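You operate a simulated robot arm through the tools that you are given. There is no shell and no other tool. Be economical: measure what you need, move in short steps, check, and stop when the job is done.

You run a simulated robot arm. Do the job below in one go: nothing can be reset, and whatever is moved stays where it is left.

JOB
Form the white blank into a box, seal it and open the jig.
Fine: clamp it before you fold; the clamp and both levers end up.

It is judged by the outcome, as a careful person would: the job done as asked, and still so three seconds after it is handed in. It fails if anything else is knocked over, pushed out of place, dropped, spilled or broken. Lids that push on must go on centred and level and be pressed home; caps that screw on are set level and turned clockwise until they are tight. Flat cloth is picked up by pressing the open fingertips on it (5 to 10 N) and closing them slowly along it; thin cloth reads only 2 to 8 mm in the jaws.

ROBOT AND FRAMES
A 5-joint arm with a three-finger gripper on a trunk, on a base that drives. Base frame: it is fixed to the floor where the robot stands at the start and does not move with it; the origin is under the middle of the robot, x ahead of it, y to its left, z up; the surface under the hand at the start is at about z = 0.862. Lengths are in m, angles in degrees, forces in N, time in s.
With the tool pointing down near the work surface it reaches from about 0.32 to 0.66 m from the robot's upright axis, wherever it stands. Its first joint turns from -166.0 to 166.0 degrees. Places, roughly: clamp handle [0.6, 0, 1.1]; jig button [0.4, -0.3, 0.9]; left jig lever [0.4, -0.1, 1]; right jig lever [0.4, -0.5, 1]. The tool tilts only in the upright plane through the base axis and itself; it spins freely about its own axis. Payload 1.37 kg.
The TCP is the grasp point between the finger pads, 0.016 m short of the fingertips. In the tool frame z runs along the fingers and y along their closing line. Largest opening 0.101 m; the body of the gripper starts 0.082 m behind the TCP.
Orientation is that of the tool frame in the base frame, as a unit quaternion [x, y, z, w]. With the fingers straight down and closing along the base's y, the tool's x points along the base's -x, its y along +y and its z along -z.

CONTROLS
- The arm moves only by the tool step_arm. Its argument "motion" is a list of rows, each a list of 7 numbers: the closure, from 0 (fully open) to 1 (shut), then the shift along the base's x, y, z in units of 500 mm (1.0 is 500 mm), then the turn, a rotation vector about the base's x, y, z in units of 120 degrees (1.0 is 120 degrees). In form: [[claw, x, y, z, ax, ay, az], ...]. A call has 1 to 10 rows; each row is the pose to reach, as a shift and turn from the pose commanded when the call began. A call with a number of a shift or a turn outside -1 to 1 is refused whole. Each row takes 0.2 s and may step no farther than 0.05 m and 8.6 degrees from the row before; otherwise, or with a gripper value out of range, the whole call is refused. A pose out of reach is approached as far as the arm can. The call stops where the force on the tool passes 50 N (or 10 N more than at its start, if that is more) or the arm is blocked; 0.2 s more then pass. The fingers move at their own pace (about 0.045 m/s each) and stop on an object; they squeeze with about 26 N. The grip force told is the motor's: it shows also when the fingers shut on nothing. Time passes only in rows, and 0.2 s behind the last, so rows that repeat a pose let the fingers close. The reply holds the time, the measured pose of the TCP, the force on the tool along the base axes, the opening and the grip force, in the units named above and with some noise, with the torque about the TCP (base axes, N m) and any sound that the robot's microphone picked up.
- Cameras (640 x 400 px; columns grow to the right, rows downward): "scene" is now at [0.009, 0.1306, 1.5787]; the picture's right is [-0.61, -0.80, 0.00], its down [-0.51, 0.39, -0.77] and it looks along [0.61, -0.47, -0.64] (base axes); focal length 250 px, centre (320, 200). "wrist" rides on the gripper at [0.072, 0.02, -0.104] in the tool frame; the picture's right is [-0.26, 0.96, 0.00], its down [-0.76, -0.21, -0.62] and it looks along [-0.60, -0.16, 0.78] (tool axes); focal length 265 px, centre (320, 200). There is no depth. A picture from a camera that has moved, and an enlarged one, comes with that camera's place and axes in the base frame and with its lens. The place of the scene camera against the robot may be out by one fixed shift of up to 0.018 m in any direction.
- get_image(camera): a new picture of that camera. The clock stands still meanwhile.
- move_column(by): slides the trunk up (or, below 0, down) by that many m; the arm and the scene camera ride with it, the base frame stays. It gives what a move gives, with no picture.
- steer(legs): drives the robot by 1 to 6 legs, each [ahead, left, turn to the left] in m, m and degrees, along the robot's own axes; the way and the turn of a leg run together, so that a leg with both is an arc; at most 1.5 m and 180 degrees a leg. The arm and the cameras ride along, it lands a little off, and it stops where it bumps. It gives what a move gives.
- pan_tilt(pan, tilt): turns the head with the scene camera to pan (to the left, within 155 degrees either way) and tilt (down, from -29 to 69), counted from straight ahead of the robot. It gives what a move gives.
- zoom(camera, box): a new picture of the part [left, top, right, bottom] of that camera's present view, enlarged. The clock stands still meanwhile.
- job_done(): hands the job in; it is judged then, once.

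Go step by step. Nothing tells you exact positions but the pictures and the camera data: compare them with the known pose of the tool, close in by small moves and look again before you grip or let go. The budget is 120 turns and 78 pictures, counting those below and the enlarged ones. Unless the task says otherwise, let go and move clear before handing in, and close with one line.

The tools are called after "Request:" as a command line: name --pt "numbers of a row" for each row, then --argument value for the rest, lists and objects as JSON in quotes. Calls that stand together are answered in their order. step_arm: Moves the arm, as the interface text tells. Its arguments: {"type":"object","properties":{"motion":{"type":"array","items":{"type":"array","items":{"type":"number"}}}},"required":["motion"]} The other tools are called the same way: move_column (by) slides the trunk up or down; steer (legs) drives the base; pan_tilt (pan, tilt) turns the head that bears the scene camera; get_image (camera) takes a picture; zoom (camera, box) takes an enlarged picture of a part of a camera's view; job_done () hands the job in.

At the start:

```text
time_s: 0.0
position: [0.3173, -0.2411, 0.9987]
tcp_rot: [0.0, 1.0, 0.0, 0.0]
contact_force: [0.0, 0.0, -0.1]
wrist_torque: [0.01, 0.01, 0.03]
width: 0.1007
grip_force: 0.2
trunk travel left (down, up): [-0.5, 0.09]
robot x, y, heading: [0.0009, -0.0016, -0.1]
head pan, tilt: [-37.3, 39.9]
```

scene: 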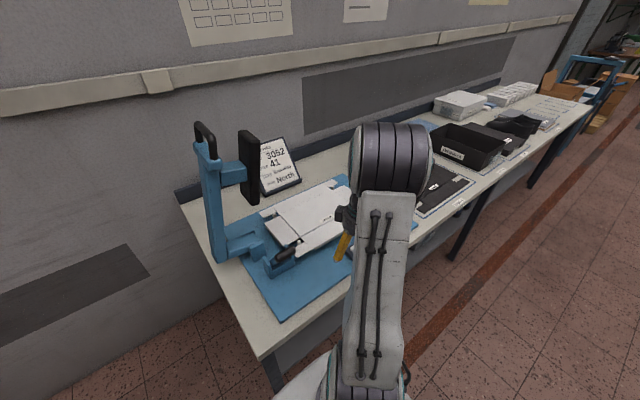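
wrist: 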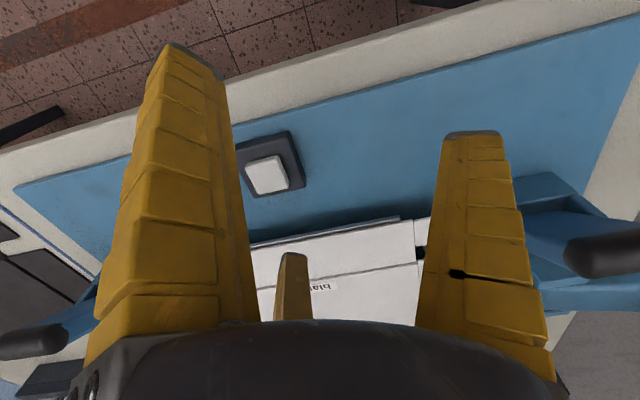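

The jig is on the bench with a tall toggle clamp on the left, the white blank on the blue plate, and levers on both sides. I'll zoom in for detail before moving.

Request:
zoom --camera "scene" --box '[170, 100, 430, 330]'

Request:
get_image --camera "wrist"

```text
1.74 times, centred on (300, 215) of scene
camera zoom: at [0.009, 0.1306, 1.5787], right [-0.61, -0.8, 0.0], down [-0.51, 0.39, -0.77], along [0.61, -0.47, -0.64], focal length 435 px, centre (355, 174)
```

zoom: 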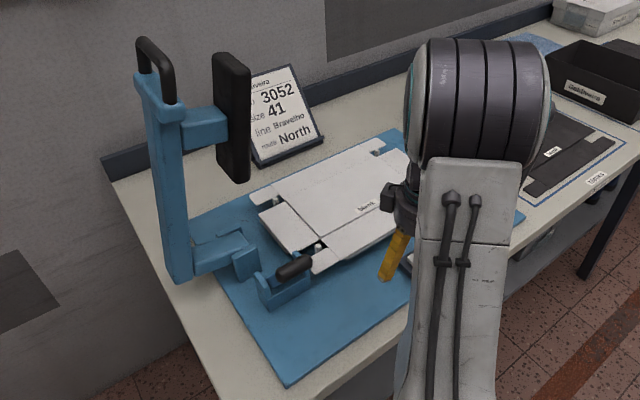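

```text
74 pictures are left
camera wrist: at [0.2439, -0.22, 1.1048], right [0.26, 0.96, 0.0], down [0.76, -0.21, 0.62], along [0.6, -0.16, -0.78], focal length 265 px, centre (320, 200)
```

wrist: 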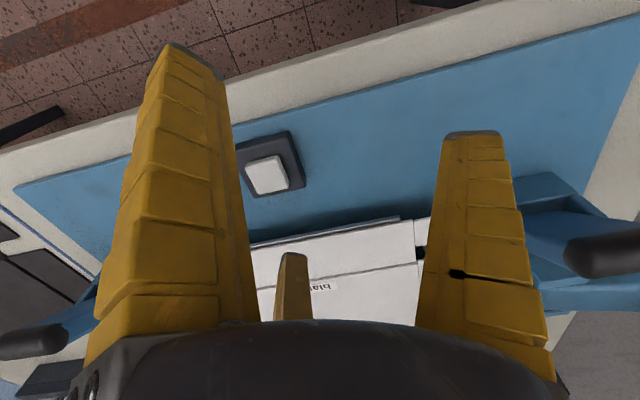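

I'll swing the arm off to the right, raising it a little, so the scene camera can see the jig clearly.

Request:
step_arm --pt "0 -0.0496 -0.0634 0.04 0 0 0" --pt "0 -0.1098 -0.1216 0.08 0 0 0" --pt "0 -0.1758 -0.1732 0.12 0 0 0" --pt "0 -0.2468 -0.2174 0.16 0 0 0" --pt "0 -0.322 -0.2542 0.2 0 0 0" --pt "0 -0.4008 -0.2828 0.2 0 0 0" --pt "0 -0.482 -0.3032 0.2 0 0 0" --pt "0 -0.5648 -0.3148 0.2 0 0 0" --pt "0 -0.6486 -0.3176 0.2 0 0 0"

Request:
get_image --camera "scene"

Request:
zoom --camera "scene" --box '[190, 110, 430, 330]'

```text
time_s: 2.0
position: [-0.0055, -0.4008, 1.0986]
tcp_rot: [0.0, 1.0, 0.001, -0.001]
contact_force: [-0.6, 0.2, 0.1]
wrist_torque: [-0.01, -0.01, -0.02]
width: 0.1006
grip_force: 0.0
trunk travel left (down, up): [-0.5, 0.09]
robot x, y, heading: [-0.0005, -0.0007, 0.0]
head pan, tilt: [-37.3, 39.9]
```

```text
73 pictures are left
camera scene: at [0.0083, 0.1306, 1.5788], right [-0.61, -0.8, 0.0], down [-0.51, 0.39, -0.77], along [0.61, -0.47, -0.64], focal length 250 px, centre (320, 200)
```

scene: 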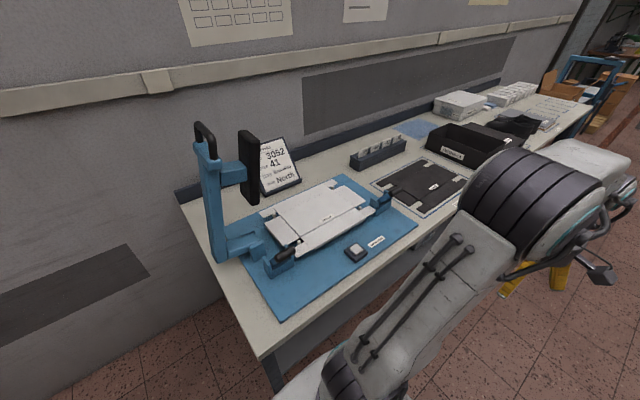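

```text
1.82 times, centred on (310, 220) of scene
camera zoom: at [0.0083, 0.1306, 1.5788], right [-0.61, -0.8, 0.0], down [-0.51, 0.39, -0.77], along [0.61, -0.47, -0.64], focal length 454 px, centre (338, 164)
```

zoom: 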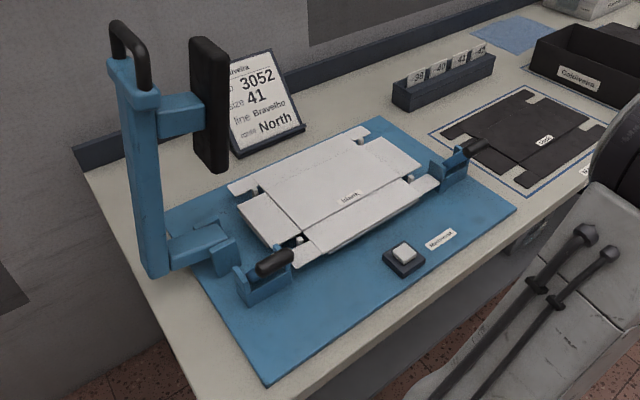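

Now the whole jig is visible. I'll look closer at each lever and the clamp.

Request:
zoom --camera "scene" --box '[240, 170, 400, 290]'

Request:
zoom --camera "scene" --box '[180, 115, 310, 275]'

Request:
zoom --camera "scene" --box '[340, 170, 420, 270]'

```text
3.33 times, centred on (320, 230) of scene
camera zoom: at [0.0083, 0.1306, 1.5788], right [-0.61, -0.8, 0.0], down [-0.51, 0.39, -0.77], along [0.61, -0.47, -0.64], focal length 833 px, centre (320, 100)
```

zoom: 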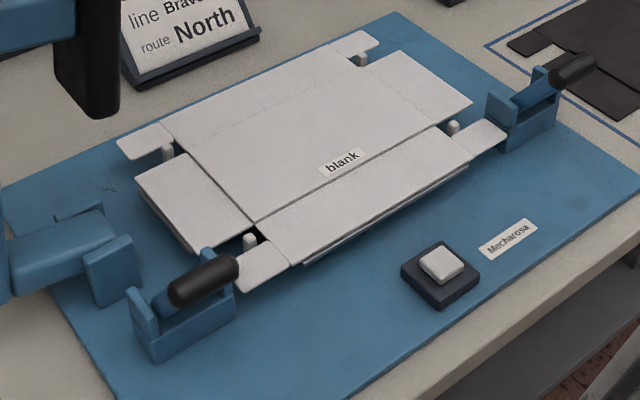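

```text
2.50 times, centred on (245, 195) of scene
camera zoom: at [0.0083, 0.1306, 1.5788], right [-0.61, -0.8, 0.0], down [-0.51, 0.39, -0.77], along [0.61, -0.47, -0.64], focal length 625 px, centre (508, 212)
```

zoom: 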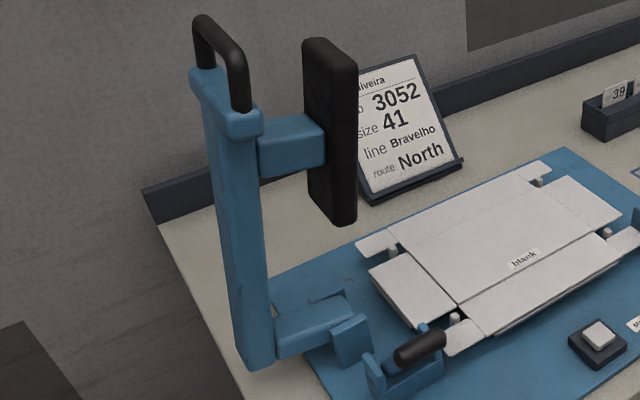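

```text
4.00 times, centred on (380, 220) of scene
camera zoom: at [0.0083, 0.1306, 1.5788], right [-0.61, -0.8, 0.0], down [-0.51, 0.39, -0.77], along [0.61, -0.47, -0.64], focal length 1000 px, centre (80, 120)
```

zoom: 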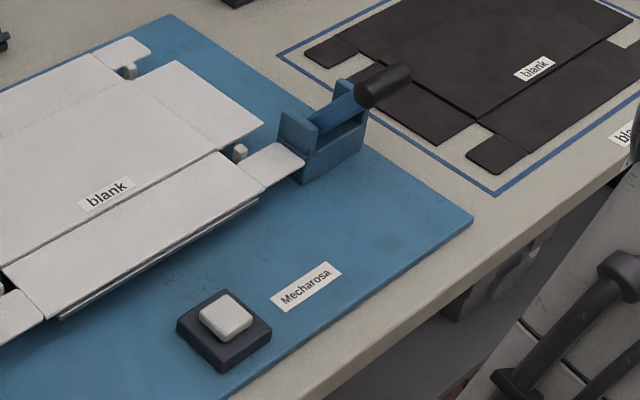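

Geometry needs more views. I'll drive the base 0.2 m to the right, which centres it on the jig and gives a stereo view.

Request:
steer --legs '[[0, -0.2, 0]]'

Request:
pan_tilt --pan -5 --tilt 45

Request:
get_image --camera "scene"

```text
time_s: 3.6
position: [-0.0039, -0.6034, 1.0991]
tcp_rot: [0.001, 1.0, 0.0, 0.0]
contact_force: [-0.7, -1.2, 0.7]
wrist_torque: [0.06, 0.04, 0.02]
width: 0.1005
grip_force: 0.1
trunk travel left (down, up): [-0.5, 0.09]
robot x, y, heading: [0.0, -0.2012, -0.0]
head pan, tilt: [-37.3, 39.9]
```

```text
time_s: 4.6
position: [-0.0044, -0.602, 1.1001]
tcp_rot: [0.0, 1.0, 0.0, -0.001]
contact_force: [0.4, 0.1, -0.5]
wrist_torque: [-0.01, 0.03, -0.03]
width: 0.1006
grip_force: 0.0
trunk travel left (down, up): [-0.5, 0.09]
robot x, y, heading: [0.0006, -0.2009, 0.0]
head pan, tilt: [-5.0, 45.0]
```

```text
68 pictures are left
camera scene: at [0.0223, -0.0266, 1.5713], right [-0.09, -1.0, 0.0], down [-0.7, 0.06, -0.71], along [0.7, -0.06, -0.71], focal length 250 px, centre (320, 200)
```

scene: 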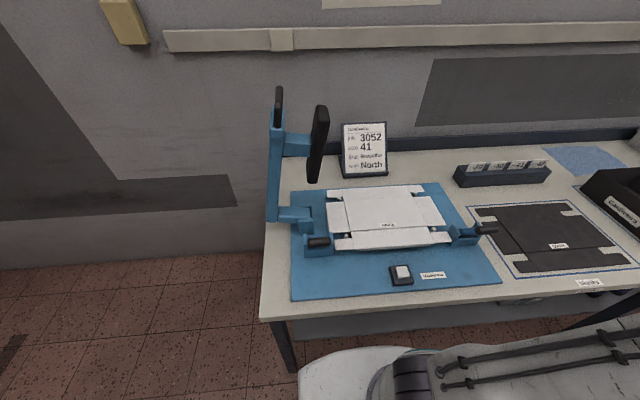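

Stereo puts the clamp handle top near (0.59, 0.01, 1.34) and its post bottom near z 0.94. Next I'll zoom on the levers from here.

Request:
zoom --camera "scene" --box '[285, 180, 365, 280]'

Request:
zoom --camera "scene" --box '[420, 190, 510, 270]'

Request:
zoom --camera "scene" --box '[250, 75, 350, 265]'

```text
4.00 times, centred on (325, 230) of scene
camera zoom: at [0.0223, -0.0266, 1.5713], right [-0.09, -1.0, 0.0], down [-0.7, 0.06, -0.71], along [0.7, -0.06, -0.71], focal length 1000 px, centre (300, 80)
```

zoom: 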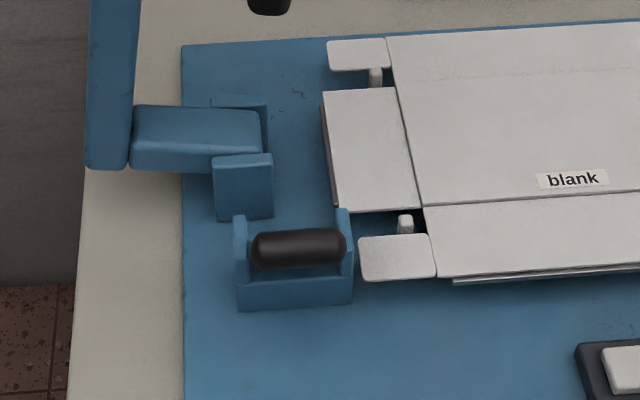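

```text
5.00 times, centred on (465, 230) of scene
camera zoom: at [0.0223, -0.0266, 1.5713], right [-0.09, -1.0, 0.0], down [-0.7, 0.06, -0.71], along [0.7, -0.06, -0.71], focal length 1250 px, centre (-405, 50)
```

zoom: 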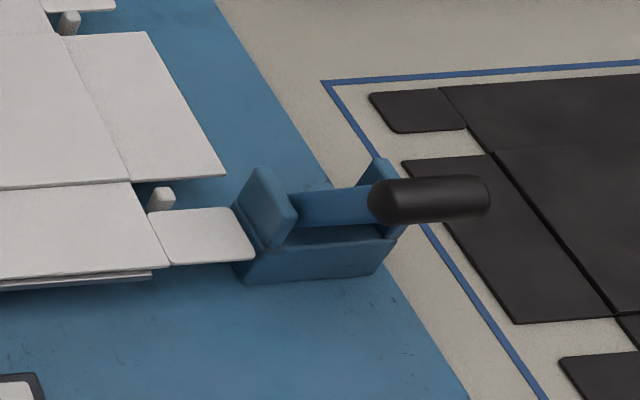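

```text
2.11 times, centred on (300, 170) of scene
camera zoom: at [0.0223, -0.0266, 1.5713], right [-0.09, -1.0, 0.0], down [-0.7, 0.06, -0.71], along [0.7, -0.06, -0.71], focal length 526 px, centre (362, 263)
```

zoom: 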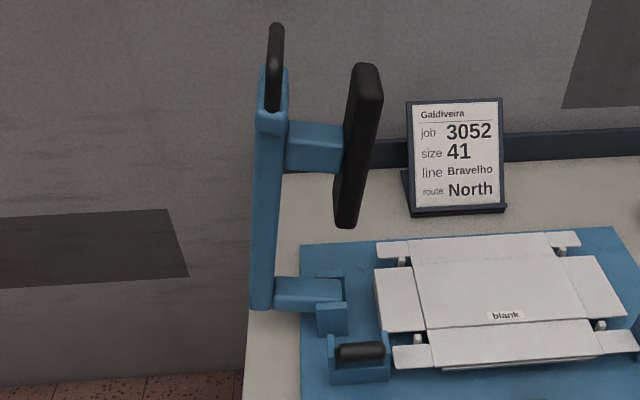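

Stereo also gives the lever grips: bars along y at about (0.415, -0.06, 1.02) and (0.41, -0.52, 1.02). They stand up and lean toward the robot, so folding should mean pressing them down. I'll raise the trunk and swing the arm around, high up, toward the clamp handle.

Request:
move_column --by 0.09

Request:
step_arm --pt "0 0.0836 0.0036 0.04 0 0 0" --pt "0 0.167 0.0158 0.08 0 0 0" --pt "0 0.2484 0.0368 0.12 0 0 0" --pt "0 0.3274 0.0662 0.16 0 0 0" --pt "0 0.4026 0.1036 0.2 0 0 0" --pt "0 0.4738 0.1486 0.24 0 0 0" --pt "0 0.5396 0.201 0.28 0 0 0" --pt "0 0.5998 0.2598 0.32 0 0 0" --pt "0 0.6534 0.3246 0.36 0 0 0" --pt "0 0.7 0.3948 0.4 0 0 0"

```text
time_s: 5.8
position: [-0.0034, -0.6027, 1.1886]
tcp_rot: [0.0, 1.0, 0.0, 0.0]
contact_force: [-0.5, -0.2, 0.5]
wrist_torque: [0.01, 0.0, -0.02]
width: 0.1005
grip_force: 0.1
trunk travel left (down, up): [-0.59, 0.0]
robot x, y, heading: [-0.0018, -0.2028, 0.0]
head pan, tilt: [-5.0, 45.0]
```

```text
time_s: 8.0
position: [0.3474, -0.406, 1.3863]
tcp_rot: [0.001, 1.0, 0.0, 0.0]
contact_force: [-1.3, -1.0, 0.5]
wrist_torque: [-0.01, 0.0, -0.02]
width: 0.1005
grip_force: 0.1
trunk travel left (down, up): [-0.59, 0.0]
robot x, y, heading: [-0.0005, -0.1995, -0.1]
head pan, tilt: [-5.0, 45.0]
```

Good; next I'll sweep across in front of the jig toward the clamp while high, then look with the wrist camera.

Request:
step_arm --pt "0 0.016 0.09 0.014 0 0 0" --pt "0 0.032 0.18 0.028 0 0 0" --pt "0 0.048 0.27 0.042 0 0 0" --pt "0 0.064 0.36 0.056 0 0 0" --pt "0 0.08 0.45 0.07 0 0 0" --pt "0 0.096 0.54 0.084 0 0 0" --pt "0 0.112 0.63 0.098 0 0 0" --pt "0 0.128 0.72 0.112 0 0 0" --pt "0 0.144 0.81 0.126 0 0 0"

Request:
get_image --camera "wrist"

Request:
get_image --camera "scene"

```text
time_s: 10.0
position: [0.3996, -0.0129, 1.3978]
tcp_rot: [0.0, 1.0, 0.0, 0.001]
contact_force: [-0.1, 0.2, 1.0]
wrist_torque: [-0.02, 0.03, -0.01]
width: 0.1005
grip_force: 0.0
out of reach, approached as far as the arm can: row 6, 7, 8, 9
trunk travel left (down, up): [-0.59, 0.0]
robot x, y, heading: [-0.0017, -0.2034, 0.0]
head pan, tilt: [-5.0, 45.0]
```

```text
64 pictures are left
camera wrist: at [0.3249, 0.009, 1.5026], right [0.27, 0.96, 0.0], down [0.75, -0.21, 0.62], along [0.6, -0.16, -0.78], focal length 265 px, centre (320, 200)
```

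wrist: 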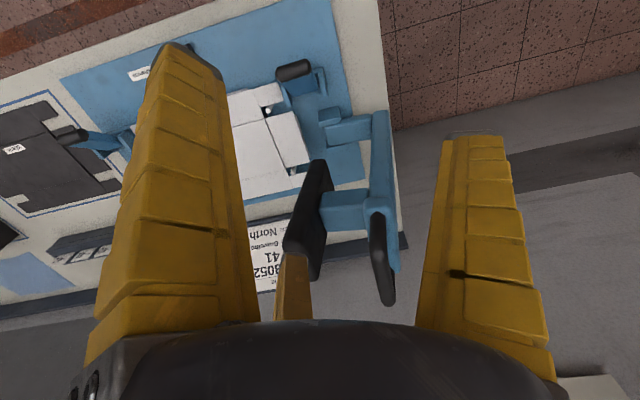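

```text
63 pictures are left
camera scene: at [0.023, -0.025, 1.6611], right [-0.09, -1.0, 0.0], down [-0.7, 0.06, -0.71], along [0.7, -0.06, -0.71], focal length 250 px, centre (320, 200)
```

scene: 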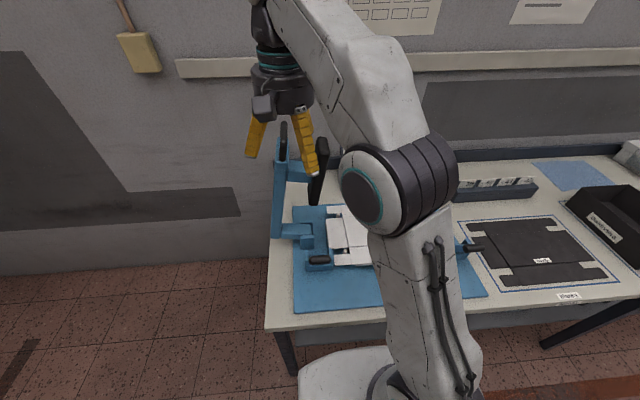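

The arm can't reach the handle's height with the tool down. Instead I'll push the clamp post from its outer side, lower down at z about 1.15. I'll shift the base left so that stays in reach, then lower the hand outside the post.

Request:
steer --legs '[[0, 0.12, 0]]'

Request:
step_arm --pt "0 0.0 0.02 -0.09 0 0 0" --pt "0 0.0 0.04 -0.18 0 0 0" --pt "0 0.0 0.06 -0.27 0 0 0" --pt "0 0.0 0.06 -0.36 0 0 0" --pt "0 0.0 0.06 -0.45 0 0 0" --pt "0 0.0 0.06 -0.52 0 0 0"

Request:
get_image --camera "wrist"

Request:
get_image --camera "scene"

```text
time_s: 11.3
position: [0.3976, 0.1085, 1.397]
tcp_rot: [0.001, 1.0, 0.001, 0.001]
contact_force: [0.6, 1.0, -0.1]
wrist_torque: [-0.07, -0.01, -0.04]
width: 0.1007
grip_force: 0.1
trunk travel left (down, up): [-0.59, 0.0]
robot x, y, heading: [-0.0009, -0.0811, -0.1]
head pan, tilt: [-5.0, 45.0]
```

```text
time_s: 12.7
position: [0.4012, 0.1359, 1.1384]
tcp_rot: [0.001, 1.0, 0.001, 0.001]
contact_force: [-0.1, 0.4, -0.4]
wrist_torque: [-0.02, 0.03, -0.01]
width: 0.1006
grip_force: 0.1
trunk travel left (down, up): [-0.59, 0.0]
robot x, y, heading: [0.0042, -0.0842, -0.7]
head pan, tilt: [-5.0, 45.0]
```

```text
62 pictures are left
camera wrist: at [0.3277, 0.1579, 1.2438], right [0.27, 0.96, 0.0], down [0.75, -0.21, 0.62], along [0.6, -0.16, -0.78], focal length 265 px, centre (320, 200)
```

wrist: 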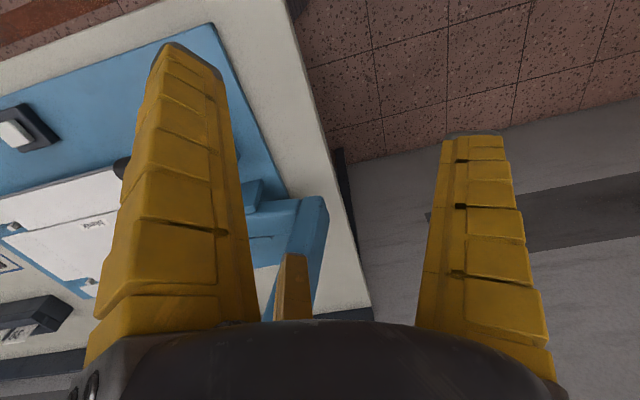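

```text
61 pictures are left
camera scene: at [0.0234, 0.0949, 1.6613], right [-0.09, -1.0, 0.0], down [-0.7, 0.06, -0.71], along [0.7, -0.06, -0.71], focal length 250 px, centre (320, 200)
```

scene: 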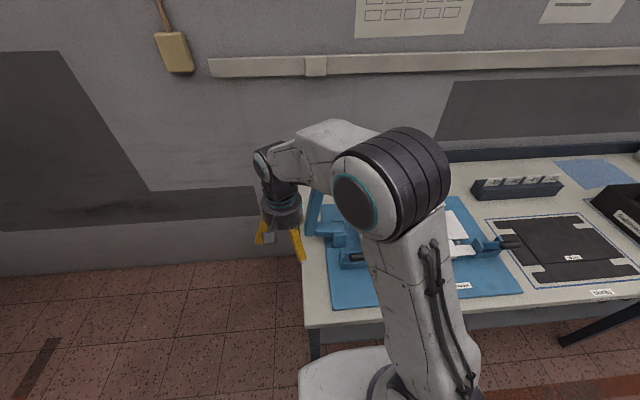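

The post's outer face lies at about y = 0.07 to 0.10. I'll step further out in y, then advance in x beside the post.

Request:
step_arm --pt "0 0.0 0.05 0.0 0 0 0" --pt "0 0.09 0.05 0.0 0 0 0" --pt "0 0.18 0.05 0.0 0 0 0" --pt "0 0.27 0.05 0.0 0 0 0" --pt "0 0.37 0.05 0.0 0 0 0"

Request:
get_image --camera "wrist"

Request:
zoom --camera "scene" --box '[230, 90, 390, 290]'

```text
time_s: 13.9
position: [0.5865, 0.1599, 1.1339]
tcp_rot: [0.0, 1.0, -0.002, -0.003]
contact_force: [2.8, 0.1, 6.0]
wrist_torque: [-0.06, 0.21, 0.01]
width: 0.1007
grip_force: 0.3
trunk travel left (down, up): [-0.59, 0.0]
robot x, y, heading: [-0.0012, -0.0777, 0.1]
head pan, tilt: [-5.0, 45.0]
```

```text
60 pictures are left
camera wrist: at [0.5143, 0.1811, 1.2388], right [0.27, 0.96, -0.01], down [0.76, -0.21, 0.62], along [0.59, -0.17, -0.79], focal length 265 px, centre (320, 200)
```

wrist: 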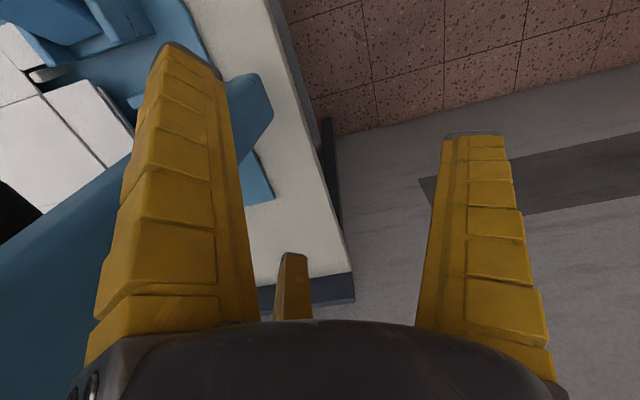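

```text
2.00 times, centred on (310, 190) of scene
camera zoom: at [0.0281, 0.0965, 1.6613], right [-0.09, -1.0, 0.0], down [-0.71, 0.06, -0.7], along [0.7, -0.06, -0.71], focal length 500 px, centre (340, 220)
```

zoom: 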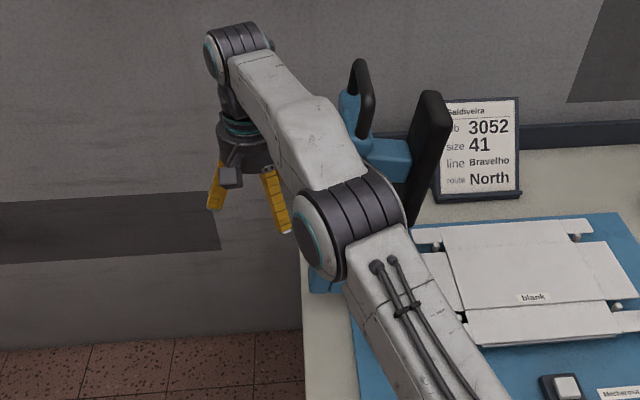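

The hand is beside the post. I'll start pushing it toward -y along its arc, a little at a time.

Request:
step_arm --pt "0 0 -0.03 0.004 0 0 0" --pt "0 0 -0.06 0.004 0 0 0" --pt "0 0 -0.098 0.018 0 0 0" --pt "0 0 -0.136 0.03 0 0 0" --pt "0 0 -0.176 0.038 0 0 0" --pt "0 0 -0.215 0.044 0 0 0"

Request:
get_image --camera "scene"

```text
time_s: 15.3
position: [0.583, 0.0539, 1.1614]
tcp_rot: [0.001, 1.0, 0.0, 0.0]
contact_force: [-2.0, 0.7, 0.0]
wrist_torque: [-0.07, -0.06, -0.03]
width: 0.1007
grip_force: 0.1
trunk travel left (down, up): [-0.59, 0.0]
robot x, y, heading: [-0.0032, -0.0855, -0.1]
head pan, tilt: [-5.0, 45.0]
```

```text
58 pictures are left
camera scene: at [0.0227, 0.0944, 1.6613], right [-0.09, -1.0, 0.0], down [-0.7, 0.06, -0.71], along [0.7, -0.06, -0.71], focal length 250 px, centre (320, 200)
```

scene: 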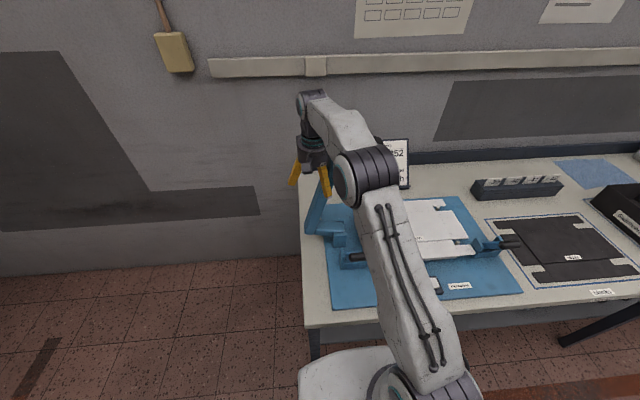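

The post is tilting as intended. I'll continue along the arc.

Request:
step_arm --pt "0 0 -0.041 0.0 0 0 0" --pt "0 0 -0.081 -0.002 0 0 0" --pt "0 0 -0.12 -0.008 0 0 0" --pt "0 0 -0.159 -0.016 0 0 0" --pt "0 0 -0.198 -0.029 0 0 0" --pt "0 0 -0.235 -0.044 0 0 0" --pt "0 0 -0.27 -0.064 0 0 0" --pt "0 0 -0.303 -0.086 0 0 0"

Request:
get_image --camera "scene"

Request:
get_image --camera "wrist"

```text
time_s: 17.1
position: [0.5837, -0.0994, 1.1169]
tcp_rot: [0.0, 1.0, 0.0, 0.0]
contact_force: [-0.4, -0.3, -0.4]
wrist_torque: [0.05, 0.0, 0.02]
width: 0.1008
grip_force: 0.1
trunk travel left (down, up): [-0.59, 0.0]
robot x, y, heading: [0.0012, -0.083, -0.3]
head pan, tilt: [-5.0, 45.0]
```

```text
57 pictures are left
camera scene: at [0.0229, 0.0943, 1.6613], right [-0.09, -1.0, 0.0], down [-0.7, 0.06, -0.71], along [0.7, -0.06, -0.71], focal length 250 px, centre (320, 200)
```

scene: 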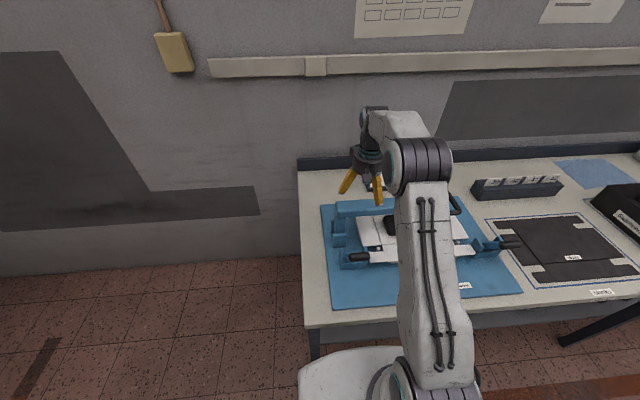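

```text
56 pictures are left
camera wrist: at [0.5098, -0.0775, 1.2223], right [0.27, 0.96, 0.0], down [0.76, -0.21, 0.62], along [0.6, -0.17, -0.78], focal length 265 px, centre (320, 200)
```

wrist: 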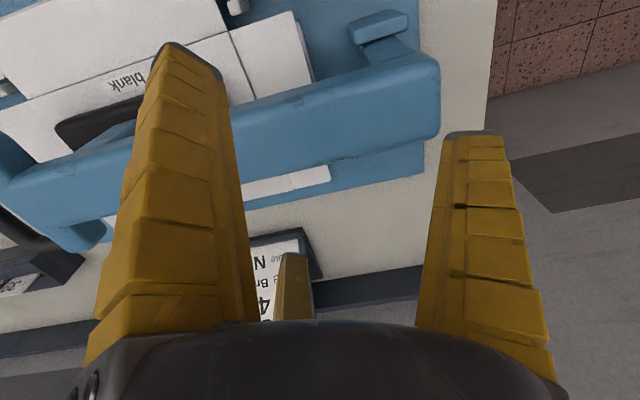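

The clamp has swung down and lies horizontal with its pad on the blank. I'll move over the pad and press gently to confirm it is home.

Request:
step_arm --pt "0 0.01 -0.08 0.0 0 0 0" --pt "0 0.01 -0.16 0.0 0 0 0" --pt "0 0.01 -0.24 0.0 0 0 0" --pt "0 0.01 -0.3 0.0 0 0 0" --pt "0 0.01 -0.3 -0.06 0 0 0" --pt "0 0.01 -0.3 -0.1 0 0 0"

Request:
get_image --camera "wrist"

Request:
get_image --camera "scene"

```text
time_s: 18.5
position: [0.5878, -0.2478, 1.0676]
tcp_rot: [0.001, 1.0, 0.001, 0.001]
contact_force: [-0.9, -0.2, 0.0]
wrist_torque: [-0.01, -0.03, 0.04]
width: 0.1009
grip_force: 0.0
trunk travel left (down, up): [-0.59, 0.0]
robot x, y, heading: [-0.0042, -0.0817, -0.3]
head pan, tilt: [-5.0, 45.0]
```

```text
55 pictures are left
camera wrist: at [0.5143, -0.2262, 1.1719], right [0.27, 0.96, 0.0], down [0.75, -0.21, 0.62], along [0.6, -0.17, -0.78], focal length 265 px, centre (320, 200)
```

wrist: 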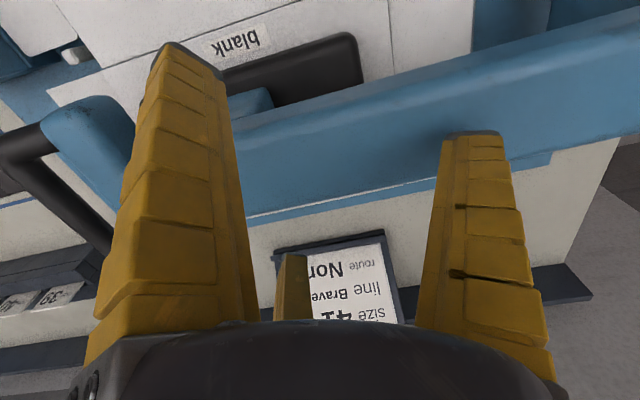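

```text
54 pictures are left
camera scene: at [0.0231, 0.0945, 1.6613], right [-0.09, -1.0, 0.0], down [-0.7, 0.06, -0.71], along [0.7, -0.06, -0.71], focal length 250 px, centre (320, 200)
```

scene: 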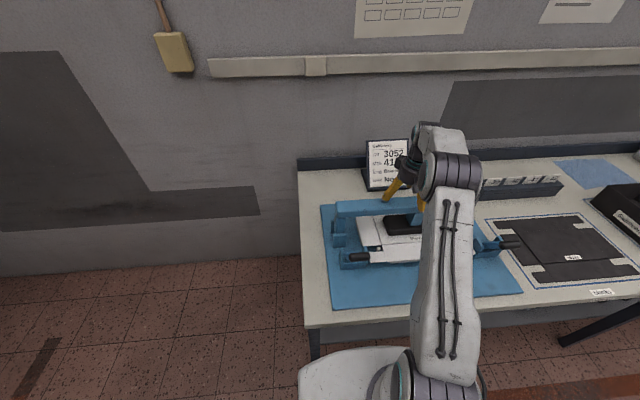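

The post lies below at about x = 0.60. I'll press down in small steps to feel for contact.

Request:
step_arm --pt "0 0.02 0 -0.01 0 0 0" --pt "0 0.02 0 -0.02 0 0 0" --pt "0 0.02 0 -0.03 0 0 0" --pt "0 0.02 0 -0.04 0 0 0" --pt "0 0.02 0 -0.05 0 0 0" --pt "0 0.02 0 -0.06 0 0 0"

```text
time_s: 19.7
position: [0.5967, -0.2517, 1.0546]
tcp_rot: [0.005, 1.0, -0.003, 0.012]
contact_force: [-10.4, -2.8, 21.5]
wrist_torque: [1.44, 0.02, 0.97]
width: 0.0957
grip_force: 0.0
trunk travel left (down, up): [-0.59, 0.0]
robot x, y, heading: [-0.0028, -0.0786, -0.3]
head pan, tilt: [-5.0, 45.0]
stopped in row 6: the force on the tool passed its limit at 52 N (the readings are from after the stop); the commanded pose is now the measured one
```

The clamp is firmly home (over 20 N with no further travel). I'll lift off, back out, and look at the left lever.

Request:
step_arm --pt "0 0 0 0.09 0 0 0" --pt "0 0 0 0.18 0 0 0" --pt "0 -0.09 0 0.19 0 0 0" --pt "0 -0.18 0.02 0.19 0 0 0" --pt "0 -0.27 0.06 0.19 0 0 0" --pt "0 -0.36 0.1 0.19 0 0 0" --pt "0 -0.42 0.16 0.19 0 0 0" --pt "0 -0.46 0.22 0.19 0 0 0"

Request:
get_image --camera "wrist"

Request:
get_image --camera "scene"

```text
time_s: 21.5
position: [0.368, -0.1407, 1.1433]
tcp_rot: [0.005, 1.0, -0.001, 0.01]
contact_force: [0.3, -0.1, -0.3]
wrist_torque: [-0.05, -0.01, 0.0]
width: 0.1008
grip_force: 0.0
trunk travel left (down, up): [-0.59, 0.0]
robot x, y, heading: [-0.002, -0.0812, -0.4]
head pan, tilt: [-5.0, 45.0]
```

```text
53 pictures are left
camera wrist: at [0.293, -0.1181, 1.2481], right [0.28, 0.96, 0.0], down [0.74, -0.21, 0.64], along [0.61, -0.17, -0.77], focal length 265 px, centre (320, 200)
```

wrist: 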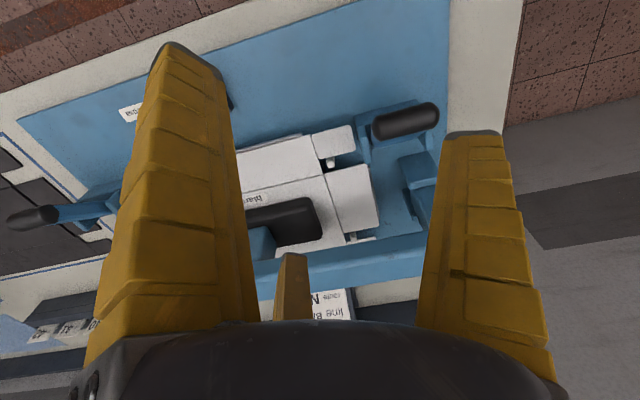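

```text
52 pictures are left
camera scene: at [0.0222, 0.0951, 1.6612], right [-0.09, -1.0, 0.0], down [-0.7, 0.06, -0.71], along [0.7, -0.06, -0.71], focal length 250 px, centre (320, 200)
```

scene: 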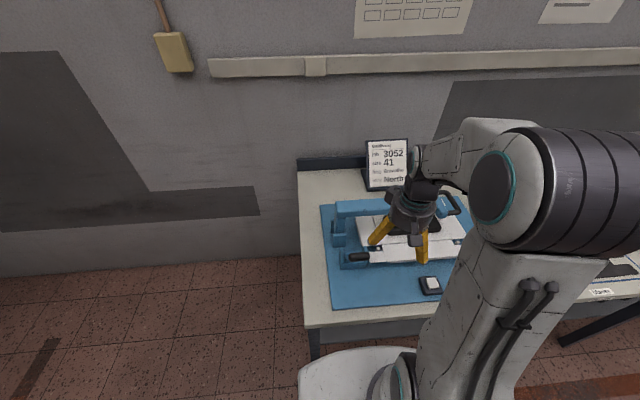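

Request:
zoom --camera "wrist" --box '[330, 80, 460, 200]'

Request:
zoom --camera "wrist" --box '[0, 170, 130, 260]'

Request:
zoom --camera "scene" --box '[310, 190, 390, 290]'

```text
3.33 times, centred on (395, 140) of wrist
camera zoom: at [0.293, -0.1181, 1.2481], right [0.28, 0.96, 0.0], down [0.74, -0.21, 0.64], along [0.61, -0.17, -0.77], focal length 885 px, centre (70, 400)
```

zoom: 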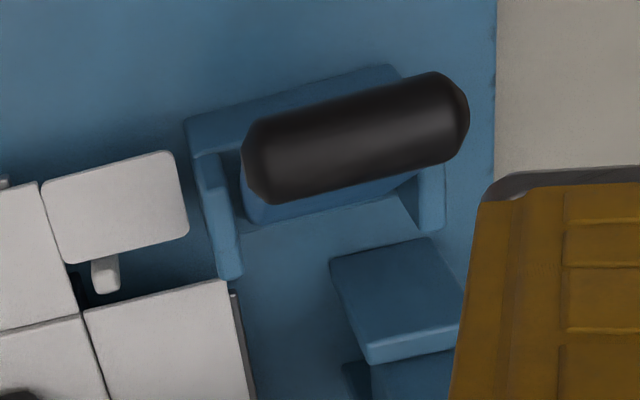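

```text
4.44 times, centred on (65, 215) of wrist
camera zoom: at [0.293, -0.1181, 1.2481], right [0.28, 0.96, 0.0], down [0.74, -0.21, 0.64], along [0.61, -0.17, -0.77], focal length 1180 px, centre (1453, 133)
```

zoom: 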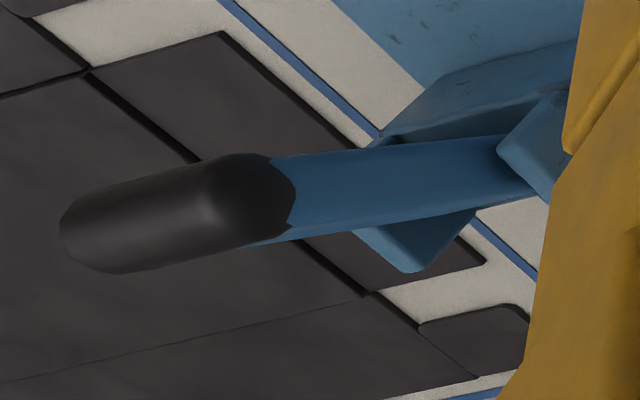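

```text
4.00 times, centred on (350, 240) of scene
camera zoom: at [0.0222, 0.0951, 1.6612], right [-0.09, -1.0, 0.0], down [-0.7, 0.06, -0.71], along [0.7, -0.06, -0.71], focal length 1000 px, centre (200, 40)
```

zoom: 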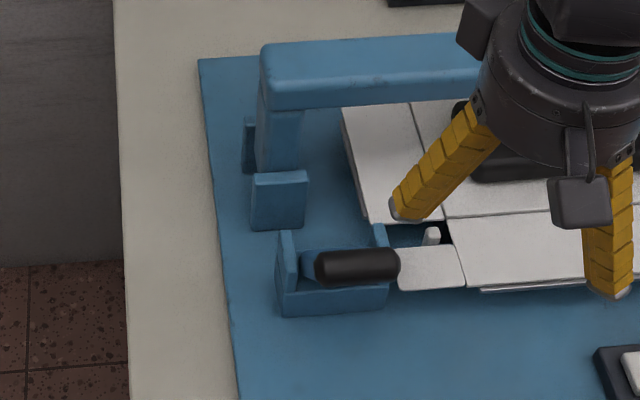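

Combining two wrist views puts the left grip centre near (0.42, -0.065, 0.995). It is a bar about 63 mm long along y, hinged at about (0.47, 0.91). I'll straddle its ends with the open fingers, after lowering the trunk back.

Request:
move_column --by -0.09

Request:
step_arm --pt "0 0.0 0.075 0.0 0 0 0" --pt "0 0.05 0.15 0.0 0 0 0" --pt "0 0.1 0.15 0.0 0 0 0"

Request:
get_image --camera "wrist"

Request:
zoom --camera "scene" --box '[290, 170, 410, 300]'

```text
time_s: 22.8
position: [0.3689, -0.1419, 1.0536]
tcp_rot: [0.005, 1.0, -0.002, 0.009]
contact_force: [0.1, 0.4, 0.2]
wrist_torque: [-0.04, 0.02, -0.02]
width: 0.1006
grip_force: 0.0
trunk travel left (down, up): [-0.5, 0.09]
robot x, y, heading: [-0.0011, -0.0783, -0.4]
head pan, tilt: [-5.0, 45.0]
```

```text
time_s: 23.6
position: [0.4218, -0.0663, 1.0533]
tcp_rot: [0.005, 1.0, 0.002, 0.008]
contact_force: [0.4, 0.3, -0.6]
wrist_torque: [0.02, 0.0, 0.0]
width: 0.1004
grip_force: 0.1
trunk travel left (down, up): [-0.5, 0.09]
robot x, y, heading: [0.0011, -0.0752, -0.2]
head pan, tilt: [-5.0, 45.0]
```

```text
48 pictures are left
camera wrist: at [0.3458, -0.0439, 1.1564], right [0.27, 0.96, 0.01], down [0.74, -0.22, 0.63], along [0.61, -0.17, -0.77], focal length 265 px, centre (320, 200)
```

wrist: 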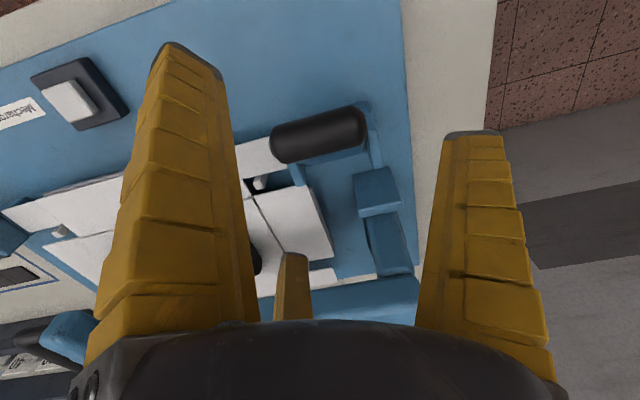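

```text
3.08 times, centred on (350, 235) of scene
camera zoom: at [0.0237, 0.0942, 1.5713], right [-0.09, -1.0, 0.0], down [-0.7, 0.06, -0.71], along [0.7, -0.06, -0.71], focal length 769 px, centre (228, 92)
```

zoom: 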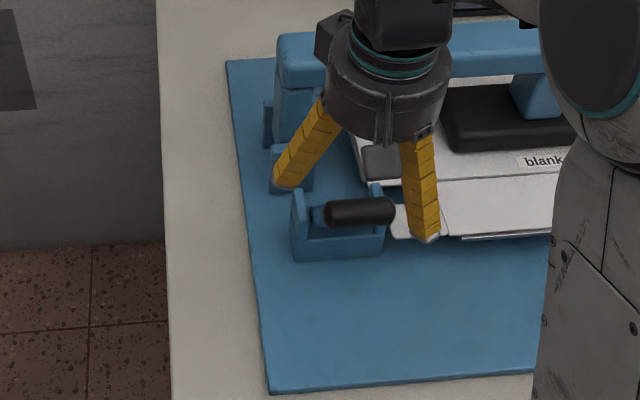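

The grip centre checks out at (0.418, -0.065, 0.998). I'll descend and close on its ends.

Request:
step_arm --pt "0 -0.006 0.002 -0.05 0 0 0" --pt "0 -0.006 0.002 -0.108 0 0 0" --pt "0.3 -0.006 0.002 -0.108 0 0 0" --pt "0.6 -0.006 0.002 -0.108 0 0 0" --pt "0.6 -0.006 0.002 -0.108 0 0 0" --pt "0.6 -0.006 0.002 -0.108 0 0 0"

Request:
get_image --camera "wrist"

```text
time_s: 25.0
position: [0.4157, -0.0632, 1.001]
tcp_rot: [0.002, 1.0, -0.002, 0.01]
contact_force: [-1.0, 17.1, 5.3]
wrist_torque: [-0.04, 0.01, 0.57]
width: 0.0462
grip_force: 21.6
trunk travel left (down, up): [-0.5, 0.09]
robot x, y, heading: [0.0029, -0.0835, 0.0]
head pan, tilt: [-5.0, 45.0]
```

```text
46 pictures are left
camera wrist: at [0.3404, -0.04, 1.1048], right [0.27, 0.96, 0.0], down [0.74, -0.21, 0.64], along [0.61, -0.17, -0.77], focal length 265 px, centre (320, 200)
```

wrist: 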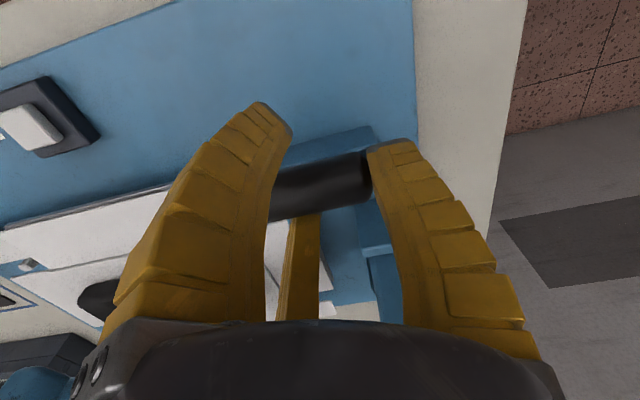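

I have the grip's ends. I'll ease the small sideways load and start rotating the lever down toward the robot.

Request:
step_arm --pt "0.6 0.0 0.01 0.0 0 0 0" --pt "0.6 -0.014 0.01 -0.011 0 0 0" --pt "0.6 -0.03 0.01 -0.023 0 0 0" --pt "0.6 -0.042 0.01 -0.036 0 0 0" --pt "0.6 -0.054 0.01 -0.05 0 0 0"

Request:
get_image --camera "wrist"

Request:
zoom --camera "scene" --box '[290, 170, 410, 300]'

```text
time_s: 26.2
position: [0.3898, -0.0609, 0.9769]
tcp_rot: [0.005, 1.0, 0.001, 0.008]
contact_force: [0.2, -0.1, -0.2]
wrist_torque: [0.03, -0.02, 0.03]
width: 0.0454
grip_force: 3.6
trunk travel left (down, up): [-0.5, 0.09]
robot x, y, heading: [0.0019, -0.0792, -0.1]
head pan, tilt: [-5.0, 45.0]
```

```text
45 pictures are left
camera wrist: at [0.3151, -0.0387, 1.0802], right [0.28, 0.96, 0.01], down [0.74, -0.22, 0.63], along [0.61, -0.17, -0.77], focal length 265 px, centre (320, 200)
```

wrist: 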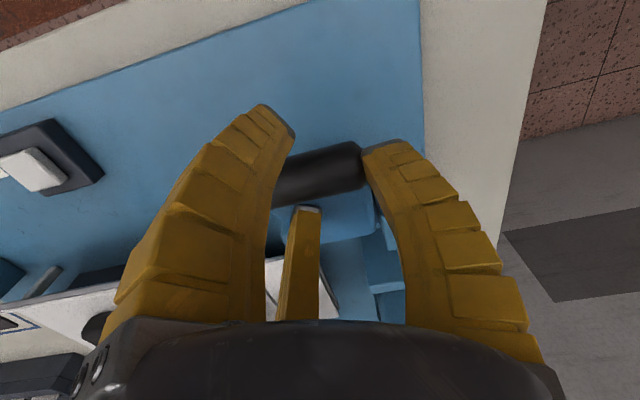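

```text
3.08 times, centred on (350, 235) of scene
camera zoom: at [0.0233, 0.0941, 1.5712], right [-0.09, -1.0, 0.0], down [-0.7, 0.06, -0.71], along [0.7, -0.06, -0.71], focal length 769 px, centre (228, 92)
```

zoom: 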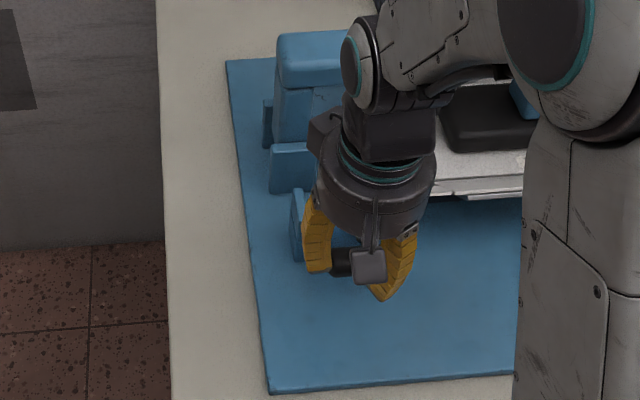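

The lever swings freely with the hand. I'll continue down to its stop.

Request:
step_arm --pt "0.62 -0.012 0 -0.016 0 0 0" --pt "0.62 -0.022 0 -0.032 0 0 0" --pt "0.62 -0.03 0 -0.048 0 0 0" --pt "0.62 -0.036 0 -0.064 0 0 0" --pt "0.62 -0.041 0 -0.082 0 0 0" --pt "0.62 -0.044 0 -0.1 0 0 0"

Request:
get_image --camera "wrist"

Request:
zoom --camera "scene" --box '[290, 170, 410, 300]'

```text
time_s: 27.7
position: [0.3734, -0.0625, 0.9313]
tcp_rot: [0.008, 1.0, 0.002, 0.024]
contact_force: [-3.9, -9.7, 37.2]
wrist_torque: [-0.66, -1.15, -0.38]
width: 0.0482
grip_force: 3.4
trunk travel left (down, up): [-0.5, 0.09]
robot x, y, heading: [0.0034, -0.0793, -0.3]
head pan, tilt: [-5.0, 45.0]
stopped in row 6: the force on the tool passed its limit at 52 N (the readings are from after the stop); the commanded pose is now the measured one
```

```text
43 pictures are left
camera wrist: at [0.2967, -0.0405, 1.0325], right [0.28, 0.96, 0.02], down [0.72, -0.22, 0.66], along [0.63, -0.17, -0.76], focal length 265 px, centre (320, 200)
```

wrist: 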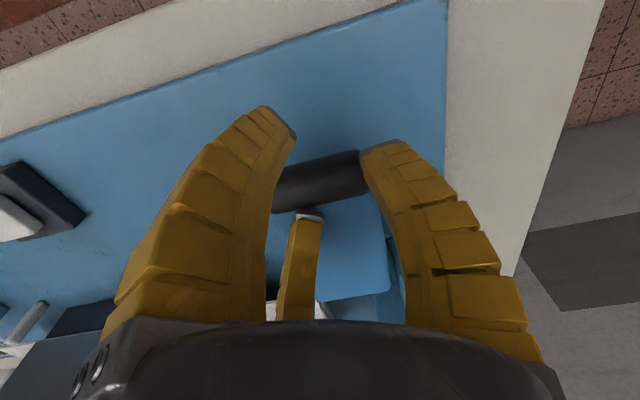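

```text
3.08 times, centred on (350, 235) of scene
camera zoom: at [0.0196, 0.0925, 1.5718], right [-0.09, -1.0, 0.0], down [-0.7, 0.07, -0.71], along [0.71, -0.06, -0.71], focal length 769 px, centre (228, 92)
```

zoom: 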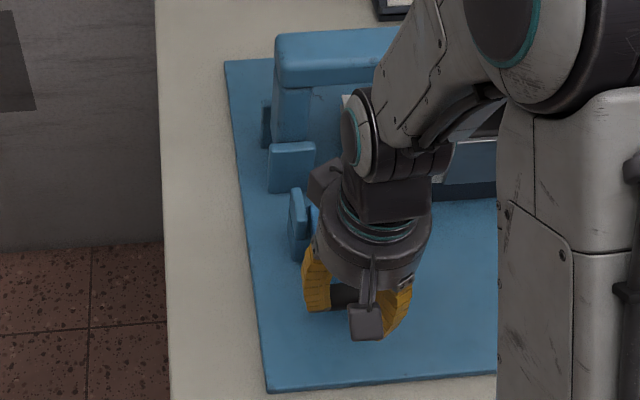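

The lever hit its lower stop and something has folded. I'll release, rise, and look.

Request:
step_arm --pt "0.3 0 0 0.005 0 0 0" --pt "0 0 0 0.01 0 0 0" --pt "0 0 0 0.02 0 0 0" --pt "0 0 0 0.06 0 0 0" --pt "0 -0.01 0 0.15 0 0 0" --pt "0 -0.02 0 0.24 0 0 0" --pt "0 -0.02 -0.06 0.3 0 0 0"

Request:
get_image --camera "wrist"

Request:
get_image --camera "scene"

```text
time_s: 29.3
position: [0.3673, -0.0926, 1.0787]
tcp_rot: [0.006, 1.0, -0.001, 0.018]
contact_force: [-0.2, -0.7, 0.1]
wrist_torque: [0.04, 0.0, 0.0]
width: 0.1009
grip_force: 0.0
trunk travel left (down, up): [-0.5, 0.09]
robot x, y, heading: [-0.0, -0.0751, -0.1]
head pan, tilt: [-5.0, 45.0]
```

```text
41 pictures are left
camera wrist: at [0.2907, -0.0703, 1.1812], right [0.28, 0.96, 0.01], down [0.73, -0.22, 0.65], along [0.62, -0.17, -0.76], focal length 265 px, centre (320, 200)
```

wrist: 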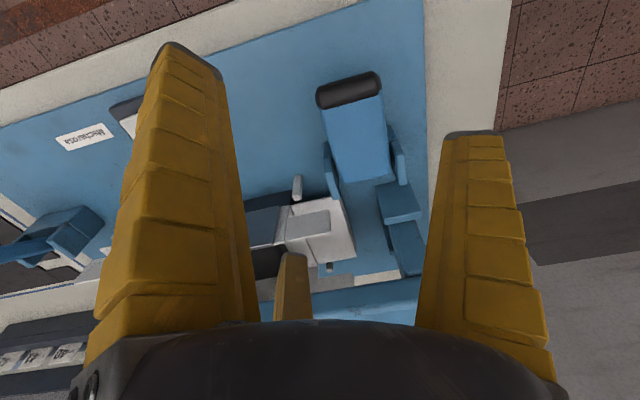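

```text
40 pictures are left
camera scene: at [0.0229, 0.0938, 1.5713], right [-0.09, -1.0, 0.0], down [-0.7, 0.06, -0.71], along [0.7, -0.06, -0.71], focal length 250 px, centre (320, 200)
```

scene: 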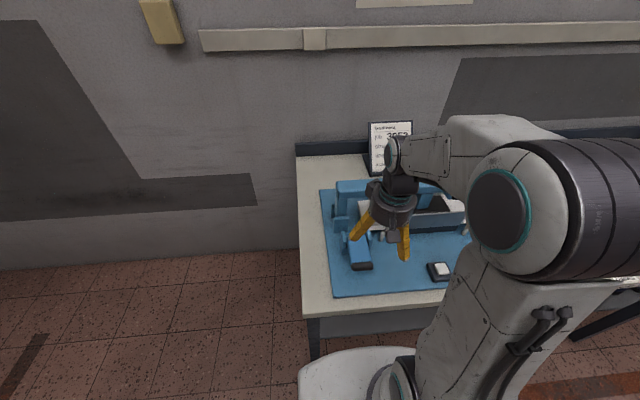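

The left lever stays down with walls folded up by the blue plates. Next is the right lever; I'll shift the base right and look from above it.

Request:
steer --legs '[[0, -0.22, 0]]'

Request:
step_arm --pt "0 0.0 -0.08 0.0 0 0 0" --pt "0 0.0 -0.16 0.0 0 0 0" --pt "0 0.0 -0.24 0.0 0 0 0" --pt "0 0.02 -0.32 0.0 0 0 0"

Request:
get_image --camera "wrist"

Request:
get_image --camera "scene"

```text
time_s: 30.9
position: [0.3662, -0.3117, 1.0785]
tcp_rot: [0.009, 1.0, 0.0, 0.019]
contact_force: [0.5, -0.4, -0.6]
wrist_torque: [0.03, -0.05, -0.01]
width: 0.1006
grip_force: 0.0
trunk travel left (down, up): [-0.5, 0.09]
robot x, y, heading: [-0.0012, -0.2924, -0.6]
head pan, tilt: [-5.0, 45.0]
```

```text
time_s: 31.9
position: [0.376, -0.4748, 1.0798]
tcp_rot: [0.009, 1.0, -0.007, 0.014]
contact_force: [-0.3, -0.1, -0.3]
wrist_torque: [-0.01, -0.01, -0.01]
width: 0.1006
grip_force: 0.1
trunk travel left (down, up): [-0.5, 0.09]
robot x, y, heading: [0.0002, -0.2978, -0.6]
head pan, tilt: [-5.0, 45.0]
```

```text
39 pictures are left
camera wrist: at [0.3, -0.4496, 1.182], right [0.28, 0.96, -0.01], down [0.73, -0.21, 0.64], along [0.62, -0.19, -0.76], focal length 265 px, centre (320, 200)
```

wrist: 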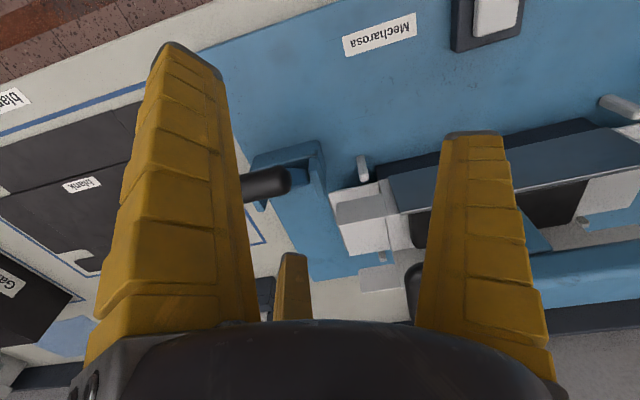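

```text
38 pictures are left
camera scene: at [0.0232, -0.1232, 1.5714], right [-0.1, -1.0, 0.0], down [-0.7, 0.07, -0.71], along [0.7, -0.07, -0.71], focal length 250 px, centre (320, 200)
```

scene: 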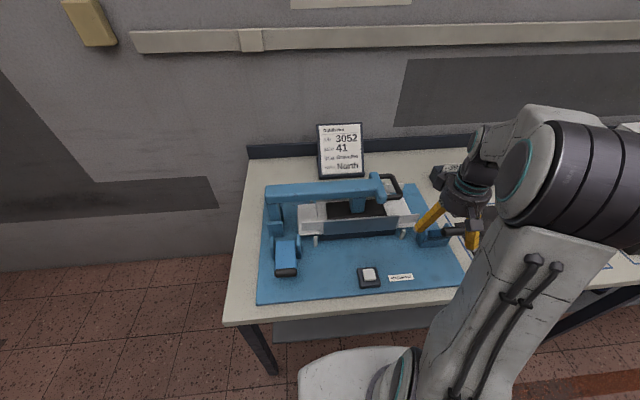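

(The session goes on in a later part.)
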